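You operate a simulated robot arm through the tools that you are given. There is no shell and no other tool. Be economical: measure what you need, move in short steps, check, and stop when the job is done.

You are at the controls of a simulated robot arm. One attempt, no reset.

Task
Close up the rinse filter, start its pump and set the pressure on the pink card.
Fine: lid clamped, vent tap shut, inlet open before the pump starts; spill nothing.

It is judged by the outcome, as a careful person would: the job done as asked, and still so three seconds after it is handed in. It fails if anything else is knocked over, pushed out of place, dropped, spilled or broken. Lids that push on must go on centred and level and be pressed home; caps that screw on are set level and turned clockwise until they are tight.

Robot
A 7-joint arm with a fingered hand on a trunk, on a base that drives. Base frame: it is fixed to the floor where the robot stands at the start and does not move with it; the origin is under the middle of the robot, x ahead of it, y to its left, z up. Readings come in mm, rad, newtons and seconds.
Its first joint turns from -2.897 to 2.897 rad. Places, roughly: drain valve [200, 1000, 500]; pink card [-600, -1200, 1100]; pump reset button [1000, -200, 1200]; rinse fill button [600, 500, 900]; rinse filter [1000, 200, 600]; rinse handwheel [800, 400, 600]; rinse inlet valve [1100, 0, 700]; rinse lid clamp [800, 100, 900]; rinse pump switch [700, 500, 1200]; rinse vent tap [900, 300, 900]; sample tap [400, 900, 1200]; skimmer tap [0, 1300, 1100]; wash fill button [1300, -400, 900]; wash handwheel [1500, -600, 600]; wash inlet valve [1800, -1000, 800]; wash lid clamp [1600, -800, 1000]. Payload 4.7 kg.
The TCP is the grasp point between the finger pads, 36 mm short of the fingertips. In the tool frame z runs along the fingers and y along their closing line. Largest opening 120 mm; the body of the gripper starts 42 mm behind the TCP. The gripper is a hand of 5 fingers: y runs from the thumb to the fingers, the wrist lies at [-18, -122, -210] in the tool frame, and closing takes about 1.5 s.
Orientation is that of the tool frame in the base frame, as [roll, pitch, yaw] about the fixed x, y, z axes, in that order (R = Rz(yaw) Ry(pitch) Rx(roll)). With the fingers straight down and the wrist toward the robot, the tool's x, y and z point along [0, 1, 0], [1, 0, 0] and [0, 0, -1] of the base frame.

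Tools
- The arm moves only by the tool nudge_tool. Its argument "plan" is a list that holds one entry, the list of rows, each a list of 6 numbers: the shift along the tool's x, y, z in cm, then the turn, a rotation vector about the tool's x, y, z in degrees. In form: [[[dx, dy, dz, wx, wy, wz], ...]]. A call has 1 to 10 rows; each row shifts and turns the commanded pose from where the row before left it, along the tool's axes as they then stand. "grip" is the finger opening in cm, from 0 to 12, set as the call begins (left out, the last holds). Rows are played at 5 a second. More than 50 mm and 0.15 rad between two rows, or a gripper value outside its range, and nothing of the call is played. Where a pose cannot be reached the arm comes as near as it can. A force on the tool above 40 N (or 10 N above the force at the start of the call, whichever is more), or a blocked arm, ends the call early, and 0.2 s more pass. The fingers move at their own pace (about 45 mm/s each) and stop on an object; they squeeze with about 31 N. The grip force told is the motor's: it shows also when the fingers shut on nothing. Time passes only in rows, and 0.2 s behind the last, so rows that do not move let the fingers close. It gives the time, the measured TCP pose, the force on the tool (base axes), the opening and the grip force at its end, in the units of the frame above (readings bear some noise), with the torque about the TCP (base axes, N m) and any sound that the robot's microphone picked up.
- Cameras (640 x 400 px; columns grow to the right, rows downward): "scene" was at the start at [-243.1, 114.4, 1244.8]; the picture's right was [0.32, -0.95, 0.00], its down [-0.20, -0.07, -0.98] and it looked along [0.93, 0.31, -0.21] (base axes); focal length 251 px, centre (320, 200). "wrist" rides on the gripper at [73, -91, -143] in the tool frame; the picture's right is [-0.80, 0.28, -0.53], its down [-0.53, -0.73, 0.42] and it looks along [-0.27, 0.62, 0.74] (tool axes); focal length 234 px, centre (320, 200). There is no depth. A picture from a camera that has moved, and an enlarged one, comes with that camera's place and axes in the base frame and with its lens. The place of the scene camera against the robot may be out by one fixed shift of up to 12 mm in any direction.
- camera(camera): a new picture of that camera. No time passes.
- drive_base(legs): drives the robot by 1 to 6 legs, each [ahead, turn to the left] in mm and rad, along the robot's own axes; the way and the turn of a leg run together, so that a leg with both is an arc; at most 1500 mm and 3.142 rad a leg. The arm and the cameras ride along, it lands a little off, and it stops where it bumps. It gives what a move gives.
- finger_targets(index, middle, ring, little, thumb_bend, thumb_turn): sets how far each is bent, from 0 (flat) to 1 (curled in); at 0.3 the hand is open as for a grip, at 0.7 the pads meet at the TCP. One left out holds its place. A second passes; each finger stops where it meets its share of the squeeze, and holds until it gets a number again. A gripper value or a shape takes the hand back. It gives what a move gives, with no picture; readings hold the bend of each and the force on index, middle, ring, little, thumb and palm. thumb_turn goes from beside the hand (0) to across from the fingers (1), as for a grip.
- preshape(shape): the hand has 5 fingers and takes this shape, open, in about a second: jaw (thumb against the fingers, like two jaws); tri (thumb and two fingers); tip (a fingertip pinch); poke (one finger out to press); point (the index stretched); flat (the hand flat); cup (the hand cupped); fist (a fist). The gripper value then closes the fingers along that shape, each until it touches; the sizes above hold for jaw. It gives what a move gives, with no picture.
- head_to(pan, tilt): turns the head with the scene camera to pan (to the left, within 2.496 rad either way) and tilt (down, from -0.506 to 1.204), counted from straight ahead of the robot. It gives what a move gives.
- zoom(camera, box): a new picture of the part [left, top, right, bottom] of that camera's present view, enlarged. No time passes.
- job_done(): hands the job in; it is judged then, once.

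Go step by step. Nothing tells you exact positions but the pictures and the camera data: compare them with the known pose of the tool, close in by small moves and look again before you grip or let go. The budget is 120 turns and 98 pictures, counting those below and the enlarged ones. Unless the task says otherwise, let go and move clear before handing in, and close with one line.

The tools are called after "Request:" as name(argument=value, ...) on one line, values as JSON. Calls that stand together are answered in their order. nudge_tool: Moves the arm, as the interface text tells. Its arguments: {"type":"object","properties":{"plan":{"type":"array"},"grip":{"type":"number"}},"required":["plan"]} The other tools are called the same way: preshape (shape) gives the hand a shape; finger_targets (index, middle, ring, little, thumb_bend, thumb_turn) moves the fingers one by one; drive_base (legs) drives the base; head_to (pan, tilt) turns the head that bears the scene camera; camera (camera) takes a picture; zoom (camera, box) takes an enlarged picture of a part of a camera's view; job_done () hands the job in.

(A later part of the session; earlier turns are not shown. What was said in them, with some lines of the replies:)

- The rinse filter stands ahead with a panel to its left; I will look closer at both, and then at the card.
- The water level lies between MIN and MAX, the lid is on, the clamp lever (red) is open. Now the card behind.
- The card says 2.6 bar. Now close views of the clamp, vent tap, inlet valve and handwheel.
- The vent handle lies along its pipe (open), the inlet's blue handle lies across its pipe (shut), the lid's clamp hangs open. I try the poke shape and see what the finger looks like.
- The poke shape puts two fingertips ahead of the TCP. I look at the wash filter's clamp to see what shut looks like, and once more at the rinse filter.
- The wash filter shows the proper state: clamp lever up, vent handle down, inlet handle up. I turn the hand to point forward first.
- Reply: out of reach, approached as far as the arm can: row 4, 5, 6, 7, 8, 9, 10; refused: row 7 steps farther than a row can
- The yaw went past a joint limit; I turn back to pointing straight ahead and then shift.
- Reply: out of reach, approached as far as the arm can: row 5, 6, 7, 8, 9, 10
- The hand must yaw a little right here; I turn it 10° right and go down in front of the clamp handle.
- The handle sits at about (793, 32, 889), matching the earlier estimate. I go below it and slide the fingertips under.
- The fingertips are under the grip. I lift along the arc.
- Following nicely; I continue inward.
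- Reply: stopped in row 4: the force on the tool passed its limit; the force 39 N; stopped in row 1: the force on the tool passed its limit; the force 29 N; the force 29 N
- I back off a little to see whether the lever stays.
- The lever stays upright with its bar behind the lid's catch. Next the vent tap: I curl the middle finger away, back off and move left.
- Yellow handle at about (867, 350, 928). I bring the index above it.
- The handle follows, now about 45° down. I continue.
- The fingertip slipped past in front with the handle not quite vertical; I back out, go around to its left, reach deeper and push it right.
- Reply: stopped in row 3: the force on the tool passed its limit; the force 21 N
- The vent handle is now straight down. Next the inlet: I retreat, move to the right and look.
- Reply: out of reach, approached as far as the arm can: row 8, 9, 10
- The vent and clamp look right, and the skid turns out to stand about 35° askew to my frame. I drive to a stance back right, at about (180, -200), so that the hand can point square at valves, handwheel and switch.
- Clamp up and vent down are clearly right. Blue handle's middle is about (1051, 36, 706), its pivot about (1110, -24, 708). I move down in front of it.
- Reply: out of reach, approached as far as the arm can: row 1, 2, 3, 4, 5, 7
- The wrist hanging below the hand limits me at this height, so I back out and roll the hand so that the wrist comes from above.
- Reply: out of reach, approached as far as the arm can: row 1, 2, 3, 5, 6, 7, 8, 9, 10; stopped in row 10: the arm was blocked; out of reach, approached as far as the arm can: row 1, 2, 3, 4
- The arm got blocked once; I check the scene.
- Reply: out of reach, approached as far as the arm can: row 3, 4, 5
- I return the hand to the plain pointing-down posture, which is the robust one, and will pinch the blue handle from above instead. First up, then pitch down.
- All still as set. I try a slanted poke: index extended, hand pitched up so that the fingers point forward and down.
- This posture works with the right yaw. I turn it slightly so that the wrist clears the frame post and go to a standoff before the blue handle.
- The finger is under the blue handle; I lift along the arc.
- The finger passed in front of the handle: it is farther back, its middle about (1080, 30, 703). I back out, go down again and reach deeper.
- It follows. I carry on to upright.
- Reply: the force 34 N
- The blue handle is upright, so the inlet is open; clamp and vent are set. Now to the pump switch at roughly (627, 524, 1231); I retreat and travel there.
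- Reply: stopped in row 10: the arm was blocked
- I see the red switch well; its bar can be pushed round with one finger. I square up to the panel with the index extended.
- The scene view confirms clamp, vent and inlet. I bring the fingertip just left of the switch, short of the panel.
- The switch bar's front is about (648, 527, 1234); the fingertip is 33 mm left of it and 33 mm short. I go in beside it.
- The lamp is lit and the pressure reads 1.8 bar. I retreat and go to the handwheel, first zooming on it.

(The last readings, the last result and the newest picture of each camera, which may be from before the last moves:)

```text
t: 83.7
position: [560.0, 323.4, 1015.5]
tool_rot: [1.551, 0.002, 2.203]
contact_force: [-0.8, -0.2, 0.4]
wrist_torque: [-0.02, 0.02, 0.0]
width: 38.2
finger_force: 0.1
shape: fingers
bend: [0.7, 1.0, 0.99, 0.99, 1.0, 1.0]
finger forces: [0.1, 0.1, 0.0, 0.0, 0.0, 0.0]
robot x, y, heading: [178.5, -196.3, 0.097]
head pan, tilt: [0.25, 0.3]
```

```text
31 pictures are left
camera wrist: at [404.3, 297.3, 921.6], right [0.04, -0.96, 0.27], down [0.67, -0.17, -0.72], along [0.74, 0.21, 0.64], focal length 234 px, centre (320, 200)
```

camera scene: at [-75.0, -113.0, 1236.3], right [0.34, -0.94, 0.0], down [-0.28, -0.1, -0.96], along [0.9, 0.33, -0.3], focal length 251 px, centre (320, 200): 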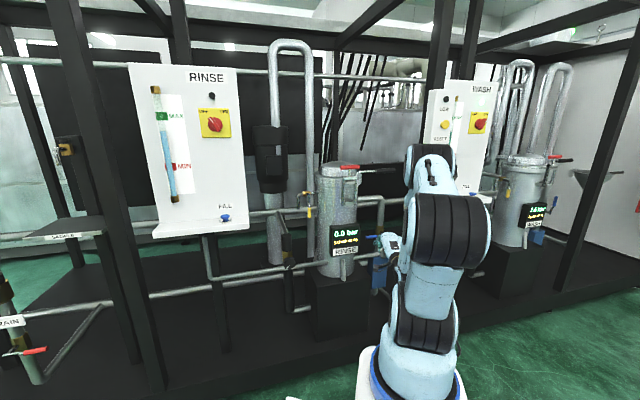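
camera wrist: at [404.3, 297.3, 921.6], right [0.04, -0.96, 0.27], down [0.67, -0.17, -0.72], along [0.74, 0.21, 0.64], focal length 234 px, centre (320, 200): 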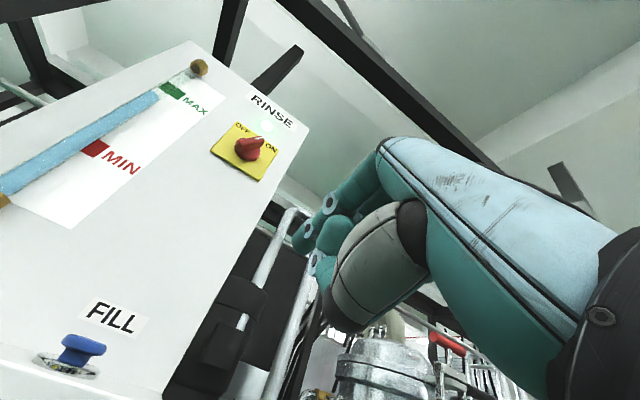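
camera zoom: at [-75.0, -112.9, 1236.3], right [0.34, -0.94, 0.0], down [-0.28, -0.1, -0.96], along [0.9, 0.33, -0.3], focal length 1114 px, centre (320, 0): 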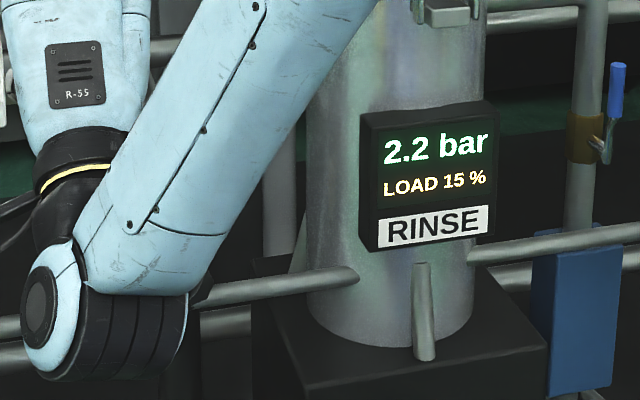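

Pressure is still settling upward (2.2). I pitch the hand down and lower it toward the handwheel for a look.

Request:
nudge_tool(plan=[[[0, 0, 0, 8, 0, 0], [0, 0, 0, 8, 0, 0], [0, 0, 0, 8, 0, 0], [0, 0, 0, 8, 0, 0], [0, 0, 0, 7, 0, 0], [-0.97, -3.38, 2.72, 0, 0, 0], [-0.97, -3.38, 2.72, 0, 0, 0], [-0.97, -3.38, 2.72, 0, 0, 0], [-0.97, -3.38, 2.72, 0, 0, 0], [-0.97, -3.38, 2.72, 0, 0, 0]]])

Request:
preshape(shape="jaw")

Request:
camera(camera="wrist")

Request:
zoom(camera="scene", box=[230, 170, 390, 300])

```text
t: 85.9
position: [591.6, 287.3, 801.0]
tool_rot: [2.232, 0.004, 2.2]
contact_force: [0.1, -0.1, -0.3]
wrist_torque: [0.02, -0.01, 0.0]
width: 38.4
finger_force: 0.1
shape: fingers
bend: [0.7, 1.0, 0.99, 0.99, 1.0, 1.0]
finger forces: [0.1, 0.1, 0.0, 0.0, 0.0, 0.0]
robot x, y, heading: [173.4, -195.9, 0.096]
head pan, tilt: [0.25, 0.3]
```

```text
t: 86.8
position: [591.2, 287.0, 800.6]
tool_rot: [2.233, 0.003, 2.2]
contact_force: [-0.6, -0.7, -0.2]
wrist_torque: [0.01, 0.05, 0.02]
width: 119.7
finger_force: 0.2
shape: jaw
bend: [0.3, 0.3, 0.3, 0.3, 0.3, 0.98]
finger forces: [0.1, 0.0, 0.0, 0.1, 0.0, 0.1]
robot x, y, heading: [173.5, -194.8, 0.1]
head pan, tilt: [0.25, 0.3]
```

```text
30 pictures are left
camera wrist: at [413.3, 245.8, 817.8], right [0.28, -0.79, 0.55], down [0.22, -0.5, -0.84], along [0.94, 0.35, 0.04], focal length 234 px, centre (320, 200)
```

wrist: 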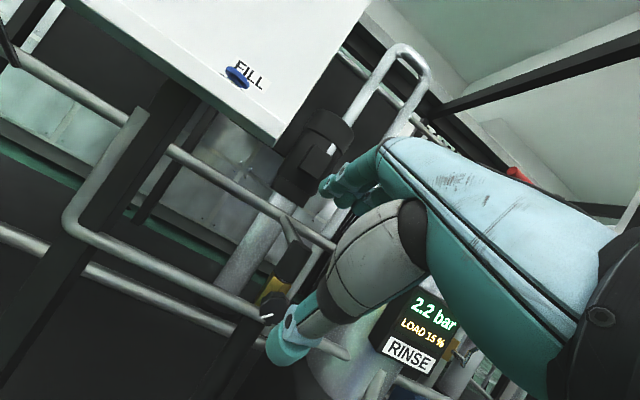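

```text
3.08 times, centred on (310, 235) of scene
camera zoom: at [-75.0, -112.8, 1236.3], right [0.34, -0.94, 0.0], down [-0.28, -0.1, -0.96], along [0.9, 0.33, -0.3], focal length 771 px, centre (351, 92)
```

zoom: 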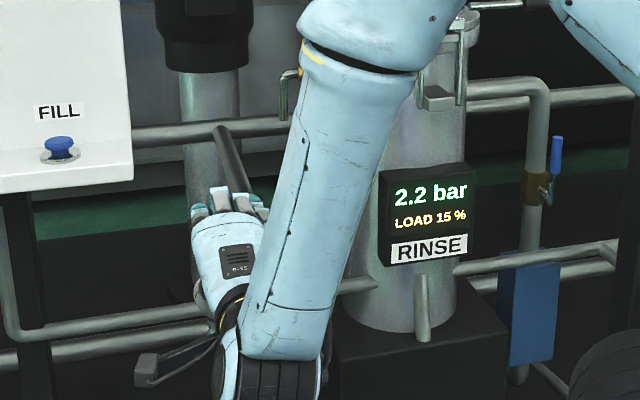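

Settled at 2.2 bar. I zoom in on the handwheel.

Request:
zoom(camera="wrist", box=[220, 250, 320, 350])

```text
4.00 times, centred on (270, 300) of wrist
camera zoom: at [413.3, 245.8, 817.8], right [0.28, -0.79, 0.55], down [0.22, -0.5, -0.84], along [0.94, 0.35, 0.04], focal length 937 px, centre (520, -200)
```

zoom: 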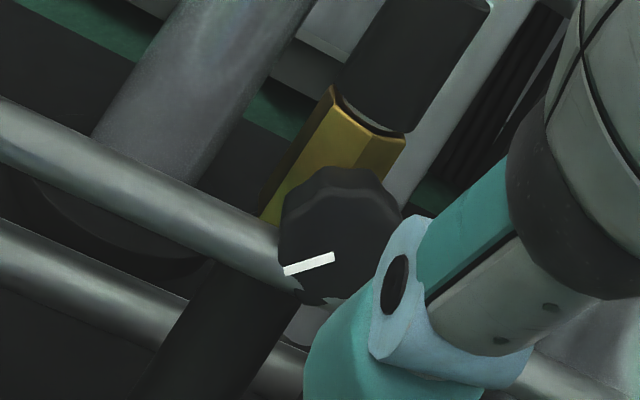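

The knob's pointer is at lower left, near its minimum; I'll grip it with thumb and two fingers and turn clockwise. I go to a standoff.

Request:
preshape(shape="tri")

Request:
nudge_tool(plan=[[[0, 0, 0, -8, 0, 0], [0, 0, 0, -8, 0, 0], [0, 0, 0, -2, 0, 0], [-1.6, -1.78, 3.14, 0, 0, 0], [-1.6, -1.78, 3.14, 0, 0, 0], [-1.6, -1.78, 3.14, 0, 0, 0], [-1.6, -1.78, 3.14, 0, 0, 0], [-1.6, -1.78, 3.14, 0, 0, 0]]], grip=8.5)

Request:
nudge_tool(plan=[[[0, 0, 0, 0, 0, -8], [0, 0, 0, 0, 0, -8], [0, 0, 0, 0, 0, -8], [0, 0, 0, 0, 0, -8], [0, 0, 0, 0, 0, -8], [0, 0, 0, 0, 0, 0]]])

Request:
camera(camera="wrist")

```text
t: 87.7
position: [592.0, 286.7, 800.8]
tool_rot: [2.231, 0.002, 2.202]
contact_force: [-0.3, 1.2, 0.0]
wrist_torque: [0.05, 0.01, 0.0]
width: 119.8
finger_force: 0.0
shape: tri
bend: [0.3, 0.3, 0.99, 0.99, 0.3, 0.98]
finger forces: [0.1, 0.0, 0.0, 0.0, 0.0, 0.0]
robot x, y, heading: [172.8, -196.5, 0.099]
head pan, tilt: [0.25, 0.3]
```

```text
t: 89.5
position: [733.2, 290.9, 662.6]
tool_rot: [1.92, 0.003, 2.204]
contact_force: [-0.6, 0.5, 0.6]
wrist_torque: [0.01, 0.0, -0.02]
width: 85.2
finger_force: 0.1
shape: tri
bend: [0.73, 0.37, 0.99, 0.99, 0.59, 0.99]
finger forces: [0.1, 0.0, 0.0, 0.1, 0.0, 0.0]
robot x, y, heading: [176.4, -195.9, 0.096]
head pan, tilt: [0.25, 0.3]
```

```text
t: 90.9
position: [734.1, 290.5, 663.5]
tool_rot: [2.014, 0.653, 2.48]
contact_force: [-0.9, 0.6, -0.1]
wrist_torque: [0.05, -0.02, 0.01]
width: 85.2
finger_force: 0.0
shape: tri
bend: [0.73, 0.37, 0.99, 0.99, 0.59, 0.99]
finger forces: [0.0, 0.0, 0.1, 0.1, 0.0, 0.0]
robot x, y, heading: [172.8, -196.9, 0.102]
head pan, tilt: [0.25, 0.3]
```

```text
27 pictures are left
camera wrist: at [595.8, 184.3, 603.1], right [0.06, -0.49, 0.87], down [0.78, -0.52, -0.35], along [0.62, 0.7, 0.36], focal length 234 px, centre (320, 200)
```

wrist: 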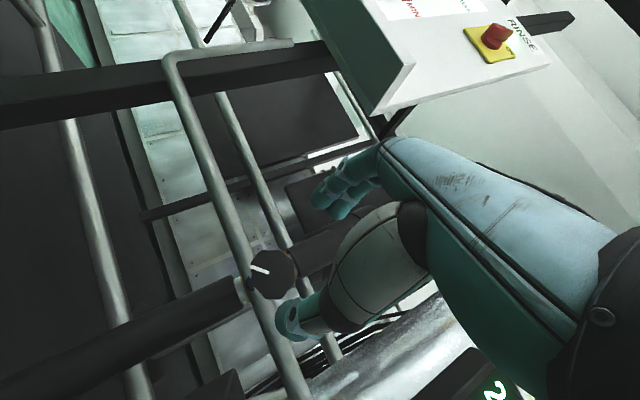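

Knob's face is at about (830, 357, 621), right on the line of approach. I advance.

Request:
nudge_tool(plan=[[[-0.05, -0.05, 4, 0, 0, 0], [-0.05, -0.05, 4, 0, 0, 0], [0, 0, 2.2, 0, 0, 0]]])

Request:
zoom(camera="wrist", box=[200, 160, 400, 340])

```text
t: 91.7
position: [812.7, 346.8, 627.9]
tool_rot: [2.013, 0.652, 2.479]
contact_force: [0.3, 0.4, 0.4]
wrist_torque: [-0.02, -0.02, 0.03]
width: 85.3
finger_force: 0.1
shape: tri
bend: [0.73, 0.37, 0.99, 0.99, 0.59, 0.99]
finger forces: [0.0, 0.0, 0.0, 0.0, 0.0, 0.0]
robot x, y, heading: [175.3, -194.6, 0.102]
head pan, tilt: [0.25, 0.3]
```

```text
2.22 times, centred on (300, 250) of wrist
camera zoom: at [674.7, 240.8, 568.2], right [0.06, -0.49, 0.87], down [0.78, -0.52, -0.35], along [0.62, 0.7, 0.36], focal length 520 px, centre (364, 89)
```

zoom: 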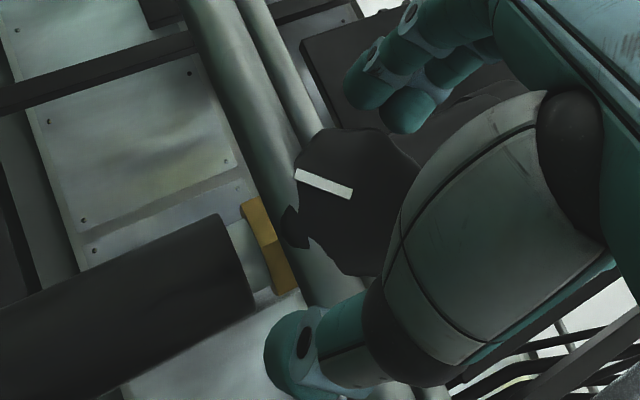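

The knob sits between thumb and fingers. I go in the rest and close gently.

Request:
nudge_tool(plan=[[[0, 0, 1.0, 0, 0, 0], [0, 0, 1.0, 0, 0, 0]]])

Request:
nudge_tool(plan=[[[0, 0, 0, 0, 0, 0], [0, 0, 0, 0, 0, 0], [0, 0, 0, 0, 0, 0], [0, 0, 0, 0, 0, 0], [0, 0, 0, 0, 0, 0], [0, 0, 0, 0, 0, 0], [0, 0, 0, 0, 0, 0]]], grip=3)

Request:
zoom(camera="wrist", box=[200, 160, 400, 340])

```text
t: 92.3
position: [826.1, 357.1, 621.5]
tool_rot: [2.013, 0.653, 2.478]
contact_force: [0.0, -1.0, -0.5]
wrist_torque: [0.05, 0.01, 0.0]
width: 85.0
finger_force: 0.1
shape: tri
bend: [0.73, 0.37, 0.99, 0.99, 0.59, 0.99]
finger forces: [0.0, 0.1, 0.1, 0.0, 0.1, 0.0]
robot x, y, heading: [177.9, -197.1, 0.098]
head pan, tilt: [0.25, 0.3]
```

```text
t: 93.9
position: [826.6, 357.8, 621.5]
tool_rot: [2.013, 0.652, 2.479]
contact_force: [11.5, 8.9, -4.9]
wrist_torque: [-0.15, 0.19, -0.19]
width: 42.9
finger_force: 30.7
shape: tri
bend: [0.74, 0.52, 1.0, 1.0, 0.74, 1.0]
finger forces: [15.1, 13.5, 0.1, 0.1, 27.7, 0.0]
robot x, y, heading: [176.7, -194.7, 0.102]
head pan, tilt: [0.25, 0.3]
```

```text
2.22 times, centred on (300, 250) of wrist
camera zoom: at [689.5, 251.6, 561.7], right [0.06, -0.49, 0.87], down [0.78, -0.52, -0.35], along [0.62, 0.7, 0.36], focal length 520 px, centre (364, 89)
```

zoom: 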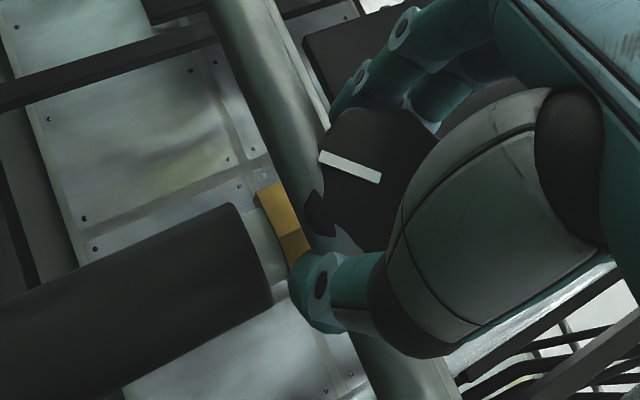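

Gripped. I turn it 24° clockwise and read the gauge.

Request:
nudge_tool(plan=[[[0, 0, 0, -1.74, 2.09, 7.5], [0, 0, 0, -1.74, 2.09, 7.5], [0, 0, 0, -1.74, 2.09, 7.5], [0, 0, 0, 0, 0, 0], [0, 0, 0, 0, 0, 0], [0, 0, 0, 0, 0, 0], [0, 0, 0, 0, 0, 0], [0, 0, 0, 0, 0, 0], [0, 0, 0, 0, 0, 0]]])

Request:
zoom(camera="scene", box=[230, 190, 390, 300])

Request:
zoom(camera="wrist", box=[200, 160, 400, 340])

```text
t: 95.9
position: [827.3, 357.4, 622.0]
tool_rot: [1.899, 0.247, 2.429]
contact_force: [7.9, 5.4, -4.2]
wrist_torque: [-0.22, 0.29, -0.14]
width: 43.1
finger_force: 30.8
shape: tri
bend: [0.74, 0.53, 1.0, 1.0, 0.74, 1.0]
finger forces: [14.4, 12.6, 0.1, 0.0, 28.5, 0.0]
robot x, y, heading: [175.0, -193.5, 0.099]
head pan, tilt: [0.25, 0.3]
```

```text
3.64 times, centred on (310, 245) of scene
camera zoom: at [-74.7, -112.4, 1236.4], right [0.34, -0.94, 0.0], down [-0.28, -0.1, -0.96], along [0.9, 0.33, -0.3], focal length 911 px, centre (356, 36)
```

zoom: 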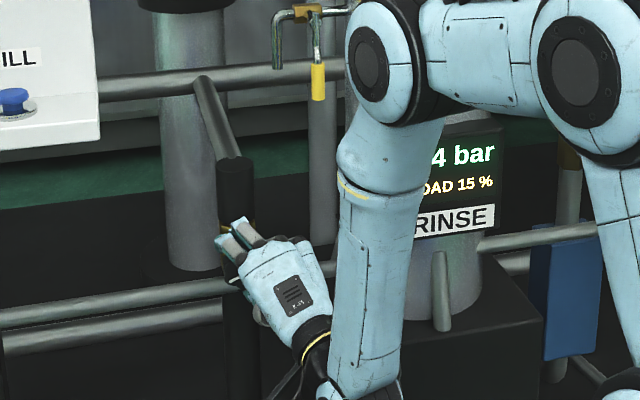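

```text
2.22 times, centred on (300, 250) of wrist
camera zoom: at [675.0, 271.7, 565.4], right [0.24, -0.75, 0.62], down [0.65, -0.34, -0.68], along [0.72, 0.57, 0.4], focal length 520 px, centre (364, 89)
```

zoom: 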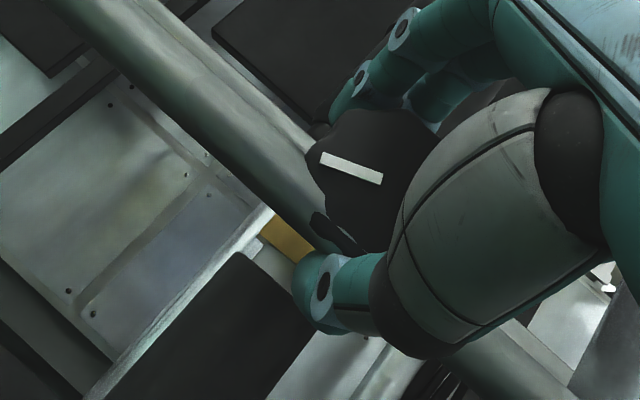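

The knob turned with the hand; the gauge shows "?.4". I let it settle and read again.

Request:
nudge_tool(plan=[[[0, 0, 0, 0, 0, 0], [0, 0, 0, 0, 0, 0], [0, 0, 0, 0, 0, 0], [0, 0, 0, 0, 0, 0], [0, 0, 0, 0, 0, 0], [0, 0, 0, 0, 0, 0], [0, 0, 0, 0, 0, 0], [0, 0, 0, 0, 0, 0], [0, 0, 0, 0, 0, 0], [0, 0, 0, 0, 0, 0]]])

Request:
zoom(camera="scene", box=[320, 210, 380, 260])

```text
t: 98.1
position: [827.6, 356.8, 621.4]
tool_rot: [1.9, 0.247, 2.429]
contact_force: [6.6, 4.0, -4.3]
wrist_torque: [-0.23, 0.33, -0.14]
width: 42.9
finger_force: 31.5
shape: tri
bend: [0.74, 0.53, 1.0, 1.0, 0.74, 1.0]
finger forces: [14.2, 12.2, 0.0, 0.0, 28.9, 0.1]
robot x, y, heading: [177.6, -196.2, 0.098]
head pan, tilt: [0.25, 0.3]
```

```text
8.00 times, centred on (350, 235) of scene
camera zoom: at [-74.7, -112.4, 1236.4], right [0.34, -0.94, 0.0], down [-0.28, -0.1, -0.96], along [0.9, 0.33, -0.3], focal length 2005 px, centre (80, -80)
```

zoom: 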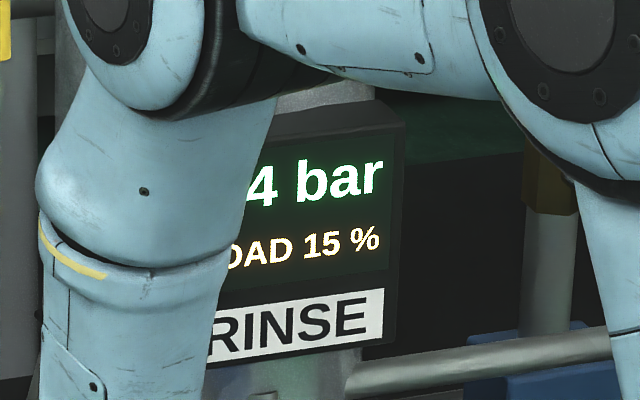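

Request:
nudge_tool(plan=[[[0, 0, 0, -1.74, 2.09, 7.5], [0, 0, 0, -1.74, 2.09, 7.5], [0, 0, 0, 0, 0, 0], [0, 0, 0, 0, 0, 0], [0, 0, 0, 0, 0, 0], [0, 0, 0, 0, 0, 0], [0, 0, 0, 0, 0, 0], [0, 0, 0, 0, 0, 0], [0, 0, 0, 0, 0, 0], [0, 0, 0, 0, 0, 0]]])

Request:
nudge_tool(plan=[[[0, 0, 0, 0, 0, 0], [0, 0, 0, 0, 0, 0], [0, 0, 0, 0, 0, 0], [0, 0, 0, 0, 0, 0], [0, 0, 0, 0, 0, 0], [0, 0, 0, 0, 0, 0], [0, 0, 0, 0, 0, 0], [0, 0, 0, 0, 0, 0], [0, 0, 0, 0, 0, 0], [0, 0, 0, 0, 0, 0]]])

Request:
zoom(camera="scene", box=[320, 210, 380, 260])

```text
t: 100.3
position: [827.0, 356.9, 621.5]
tool_rot: [1.837, -0.025, 2.421]
contact_force: [13.9, 8.9, -4.4]
wrist_torque: [-0.26, 0.37, -0.09]
width: 43.0
finger_force: 30.7
shape: tri
bend: [0.74, 0.53, 1.0, 1.0, 0.73, 1.0]
finger forces: [15.8, 15.6, 0.0, 0.1, 28.9, 0.0]
robot x, y, heading: [172.0, -194.1, 0.097]
head pan, tilt: [0.25, 0.3]
```

```text
t: 102.5
position: [827.3, 357.3, 621.6]
tool_rot: [1.836, -0.025, 2.423]
contact_force: [15.6, 7.6, -3.6]
wrist_torque: [-0.26, 0.36, -0.1]
width: 43.0
finger_force: 31.2
shape: tri
bend: [0.74, 0.53, 1.0, 1.0, 0.74, 1.0]
finger forces: [15.9, 15.7, 0.1, 0.0, 28.5, 0.0]
robot x, y, heading: [171.0, -194.3, 0.1]
head pan, tilt: [0.25, 0.3]
```

```text
8.00 times, centred on (350, 235) of scene
camera zoom: at [-74.6, -112.2, 1236.4], right [0.34, -0.94, 0.0], down [-0.28, -0.1, -0.96], along [0.9, 0.33, -0.3], focal length 2005 px, centre (80, -80)
```

zoom: 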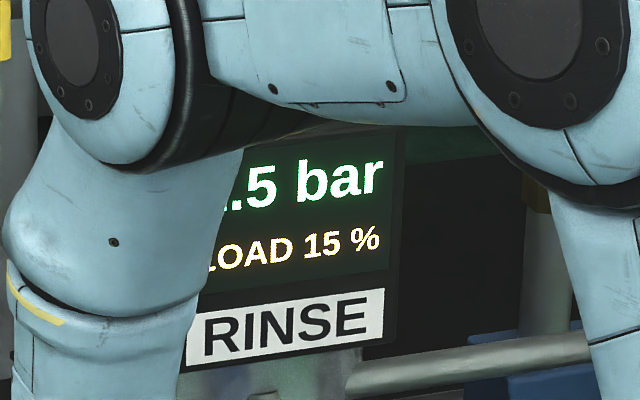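

Request:
nudge_tool(plan=[[[0, 0, 0, -1.74, 2.09, 7.5], [0, 0, 0, 0, 0, 0], [0, 0, 0, 0, 0, 0], [0, 0, 0, 0, 0, 0], [0, 0, 0, 0, 0, 0], [0, 0, 0, 0, 0, 0], [0, 0, 0, 0, 0, 0], [0, 0, 0, 0, 0, 0], [0, 0, 0, 0, 0, 0], [0, 0, 0, 0, 0, 0]]])

Request:
nudge_tool(plan=[[[0, 0, 0, 0, 0, 0], [0, 0, 0, 0, 0, 0], [0, 0, 0, 0, 0, 0], [0, 0, 0, 0, 0, 0], [0, 0, 0, 0, 0, 0], [0, 0, 0, 0, 0, 0], [0, 0, 0, 0, 0, 0], [0, 0, 0, 0, 0, 0], [0, 0, 0, 0, 0, 0], [0, 0, 0, 0, 0, 0]]])

Request:
zoom(camera="scene", box=[320, 210, 380, 260])

```text
t: 104.7
position: [826.7, 358.6, 621.1]
tool_rot: [1.808, -0.161, 2.424]
contact_force: [9.8, 5.2, -1.1]
wrist_torque: [-0.28, 0.35, -0.02]
width: 42.5
finger_force: 31.1
shape: tri
bend: [0.74, 0.53, 1.0, 1.0, 0.74, 1.0]
finger forces: [15.1, 13.6, 0.1, 0.0, 27.5, 0.0]
robot x, y, heading: [173.9, -195.4, 0.1]
head pan, tilt: [0.25, 0.3]
```

```text
t: 106.9
position: [828.2, 357.6, 620.8]
tool_rot: [1.805, -0.16, 2.426]
contact_force: [8.4, 3.0, -1.3]
wrist_torque: [-0.24, 0.34, -0.02]
width: 42.7
finger_force: 31.3
shape: tri
bend: [0.74, 0.53, 1.0, 1.0, 0.74, 1.0]
finger forces: [14.8, 13.3, 0.0, 0.0, 27.7, 0.0]
robot x, y, heading: [179.2, -194.7, 0.101]
head pan, tilt: [0.25, 0.3]
```

```text
8.00 times, centred on (350, 235) of scene
camera zoom: at [-74.8, -112.2, 1236.3], right [0.34, -0.94, 0.0], down [-0.28, -0.1, -0.96], along [0.9, 0.33, -0.3], focal length 2005 px, centre (80, -80)
```

zoom: 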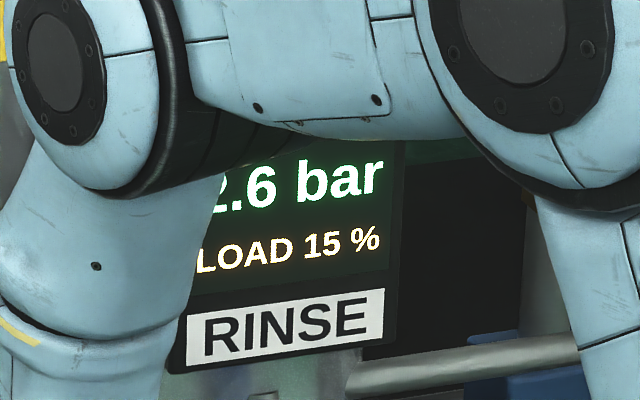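

2.6 bar. I open the fingers, back straight out and read again after some seconds.

Request:
nudge_tool(plan=[[[0, 0, 0, 0, 0, 0], [0, 0, 0, 0, 0, 0], [0, 0, 0, 0, 0, 0], [0, 0, 0, 0, 0, 0], [0, 0, 0, 0, 0, 0], [0, 0, 0, 0, 0, 0], [0, 0, -2, 0, 0, 0], [0, 0, -4, 0, 0, 0], [0, 0, -4.5, 0, 0, 0], [0, 0, -4.5, 0, 0, 0]]], grip=9)

Request:
nudge_tool(plan=[[[-1, 4.5, -1, 0, 0, 0], [-1, 4.5, -1, 0, 0, 0], [-1, 4.5, -1, 0, 0, 0], [0, 4.5, -1, 0, 0, 0], [0, 4.5, -1, 0, 0, 0], [0, 0, 0, 0, 0, 0], [0, 0, 0, 0, 0, 0], [0, 0, 0, 0, 0, 0]]])

Request:
zoom(camera="scene", box=[180, 100, 420, 290])

```text
t: 109.1
position: [736.0, 244.9, 657.9]
tool_rot: [1.805, -0.16, 2.427]
contact_force: [0.1, -1.3, 0.9]
wrist_torque: [0.0, -0.02, -0.03]
width: 89.5
finger_force: 0.0
shape: tri
bend: [0.26, 0.36, 0.99, 0.99, 0.56, 0.99]
finger forces: [0.0, 0.1, 0.1, 0.0, 0.0, 0.0]
robot x, y, heading: [170.8, -196.2, 0.097]
head pan, tilt: [0.25, 0.3]
```

```text
t: 110.9
position: [789.5, 203.4, 877.0]
tool_rot: [1.805, -0.16, 2.428]
contact_force: [0.4, -0.8, 1.1]
wrist_torque: [0.02, 0.02, 0.0]
width: 89.6
finger_force: 0.1
shape: tri
bend: [0.26, 0.36, 0.99, 0.99, 0.56, 0.99]
finger forces: [0.0, 0.0, 0.0, 0.1, 0.0, 0.0]
robot x, y, heading: [174.2, -194.4, 0.099]
head pan, tilt: [0.25, 0.3]
```

```text
2.11 times, centred on (300, 195) of scene
camera zoom: at [-75.0, -112.4, 1236.3], right [0.34, -0.94, 0.0], down [-0.28, -0.1, -0.96], along [0.9, 0.33, -0.3], focal length 528 px, centre (362, 210)
```

zoom: 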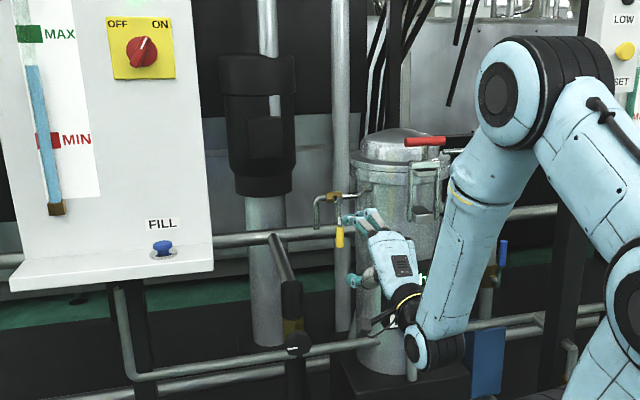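

The hand is close to the vent handle; I back straight away and look again.

Request:
nudge_tool(plan=[[[0, 0, -4.5, 0, 0, 0], [0, 0, -4.5, 0, 0, 0], [0, 0, -4.5, 0, 0, 0], [0, 3, -3, 0, 0, 0], [0, 4.5, -1, 0, 0, 0], [0, 4.5, -1, 0, 0, 0], [0, 4.5, -1, 0, 0, 0]]])

Request:
zoom(camera="scene", box=[180, 100, 420, 290])

```text
t: 112.5
position: [715.7, 66.7, 1079.1]
tool_rot: [1.807, -0.16, 2.426]
contact_force: [0.2, 0.5, 0.1]
wrist_torque: [0.01, -0.04, 0.02]
width: 89.9
finger_force: 0.0
shape: tri
bend: [0.26, 0.36, 0.99, 0.99, 0.56, 0.99]
finger forces: [0.0, 0.0, 0.0, 0.1, 0.0, 0.0]
robot x, y, heading: [177.0, -195.4, 0.105]
head pan, tilt: [0.25, 0.3]
```

```text
2.11 times, centred on (300, 195) of scene
camera zoom: at [-75.0, -112.5, 1236.3], right [0.34, -0.94, 0.0], down [-0.28, -0.1, -0.96], along [0.9, 0.33, -0.3], focal length 528 px, centre (362, 210)
```

zoom: 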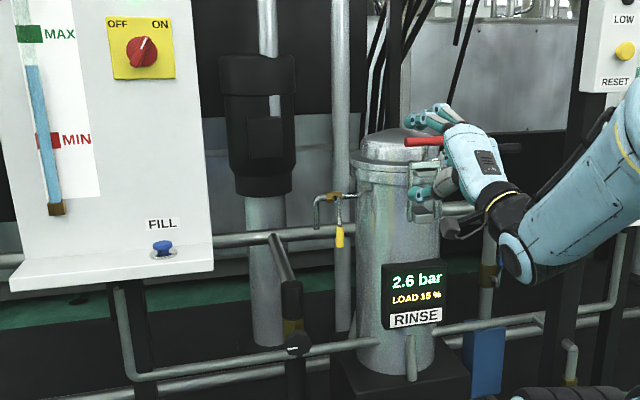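

The gauge holds at 2.6 bar with the lid clamped, vent shut and inlet open. I move a bit further clear and take a last check.

Request:
nudge_tool(plan=[[[0, 0, -4.5, 0, 0, 0], [0, 0, -4.5, 0, 0, 0], [-3, 3, -1, 0, 0, 0], [-3, 3, -1, 0, 0, 0], [0, 0, 0, 0, 0, 0]]])

Request:
zoom(camera="scene", box=[290, 140, 410, 290])

Request:
camera(camera="scene")

```text
t: 113.7
position: [708.8, -48.9, 1155.1]
tool_rot: [1.807, -0.161, 2.423]
contact_force: [0.0, 0.3, 0.0]
wrist_torque: [0.01, 0.01, -0.02]
width: 89.8
finger_force: 0.1
shape: tri
bend: [0.26, 0.36, 0.99, 0.99, 0.56, 0.99]
finger forces: [0.0, 0.0, 0.1, 0.0, 0.0, 0.0]
robot x, y, heading: [173.7, -197.4, 0.102]
head pan, tilt: [0.25, 0.3]
```

```text
2.67 times, centred on (350, 215) of scene
camera zoom: at [-75.0, -112.4, 1236.3], right [0.34, -0.94, 0.0], down [-0.28, -0.1, -0.96], along [0.9, 0.33, -0.3], focal length 668 px, centre (240, 160)
```

zoom: 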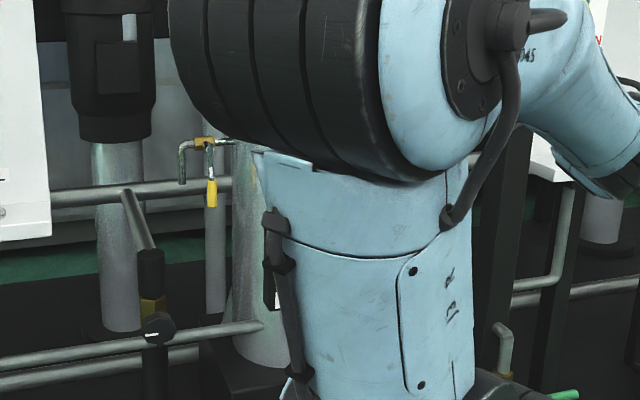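

```text
16 pictures are left
camera scene: at [-75.0, -112.4, 1236.3], right [0.34, -0.94, 0.0], down [-0.28, -0.1, -0.96], along [0.9, 0.33, -0.3], focal length 251 px, centre (320, 200)
```

scene: 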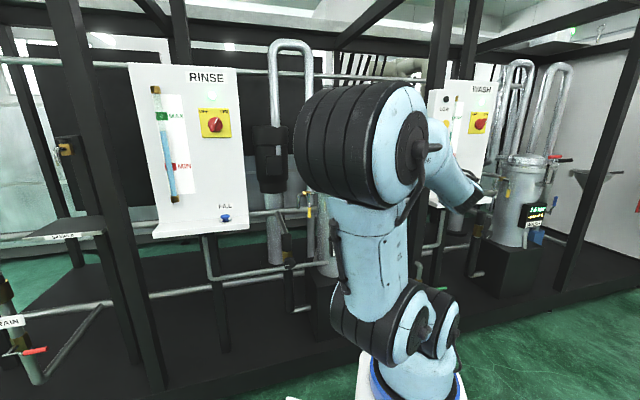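

The elbow swung over and hides the filter; I check a green thing low down and the clamp through the wrist camera.

Request:
zoom(camera="scene", box=[400, 220, 500, 310])

Request:
camera(camera="wrist")

```text
4.44 times, centred on (450, 265) of scene
camera zoom: at [-75.0, -112.4, 1236.3], right [0.34, -0.94, 0.0], down [-0.28, -0.1, -0.96], along [0.9, 0.33, -0.3], focal length 1114 px, centre (-258, -89)
```

zoom: 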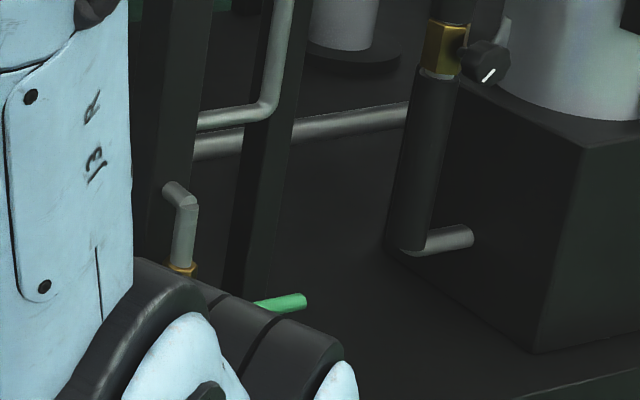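

```text
14 pictures are left
camera wrist: at [543.5, -117.9, 1112.9], right [0.35, -0.9, 0.26], down [0.46, -0.08, -0.89], along [0.82, 0.43, 0.38], focal length 234 px, centre (320, 200)
```

wrist: 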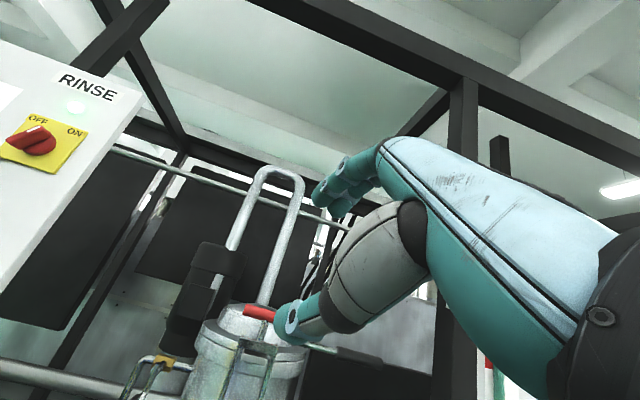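

The clamp lever is still up, the pump lamp is lit, and the green thing is just another valve's handle that I never touched. The gauge read 2.6 bar after release, so I hand in.

Request:
job_done()

```text
The job is handed in.
```

The rinse filter is closed up, with the lid clamped, the vent tap shut and the inlet opened before I switched the pump on. The gauge read 2.6 bar, as on the pink card, a few seconds after I let go of the handwheel. I saw nothing spilled or knocked over.
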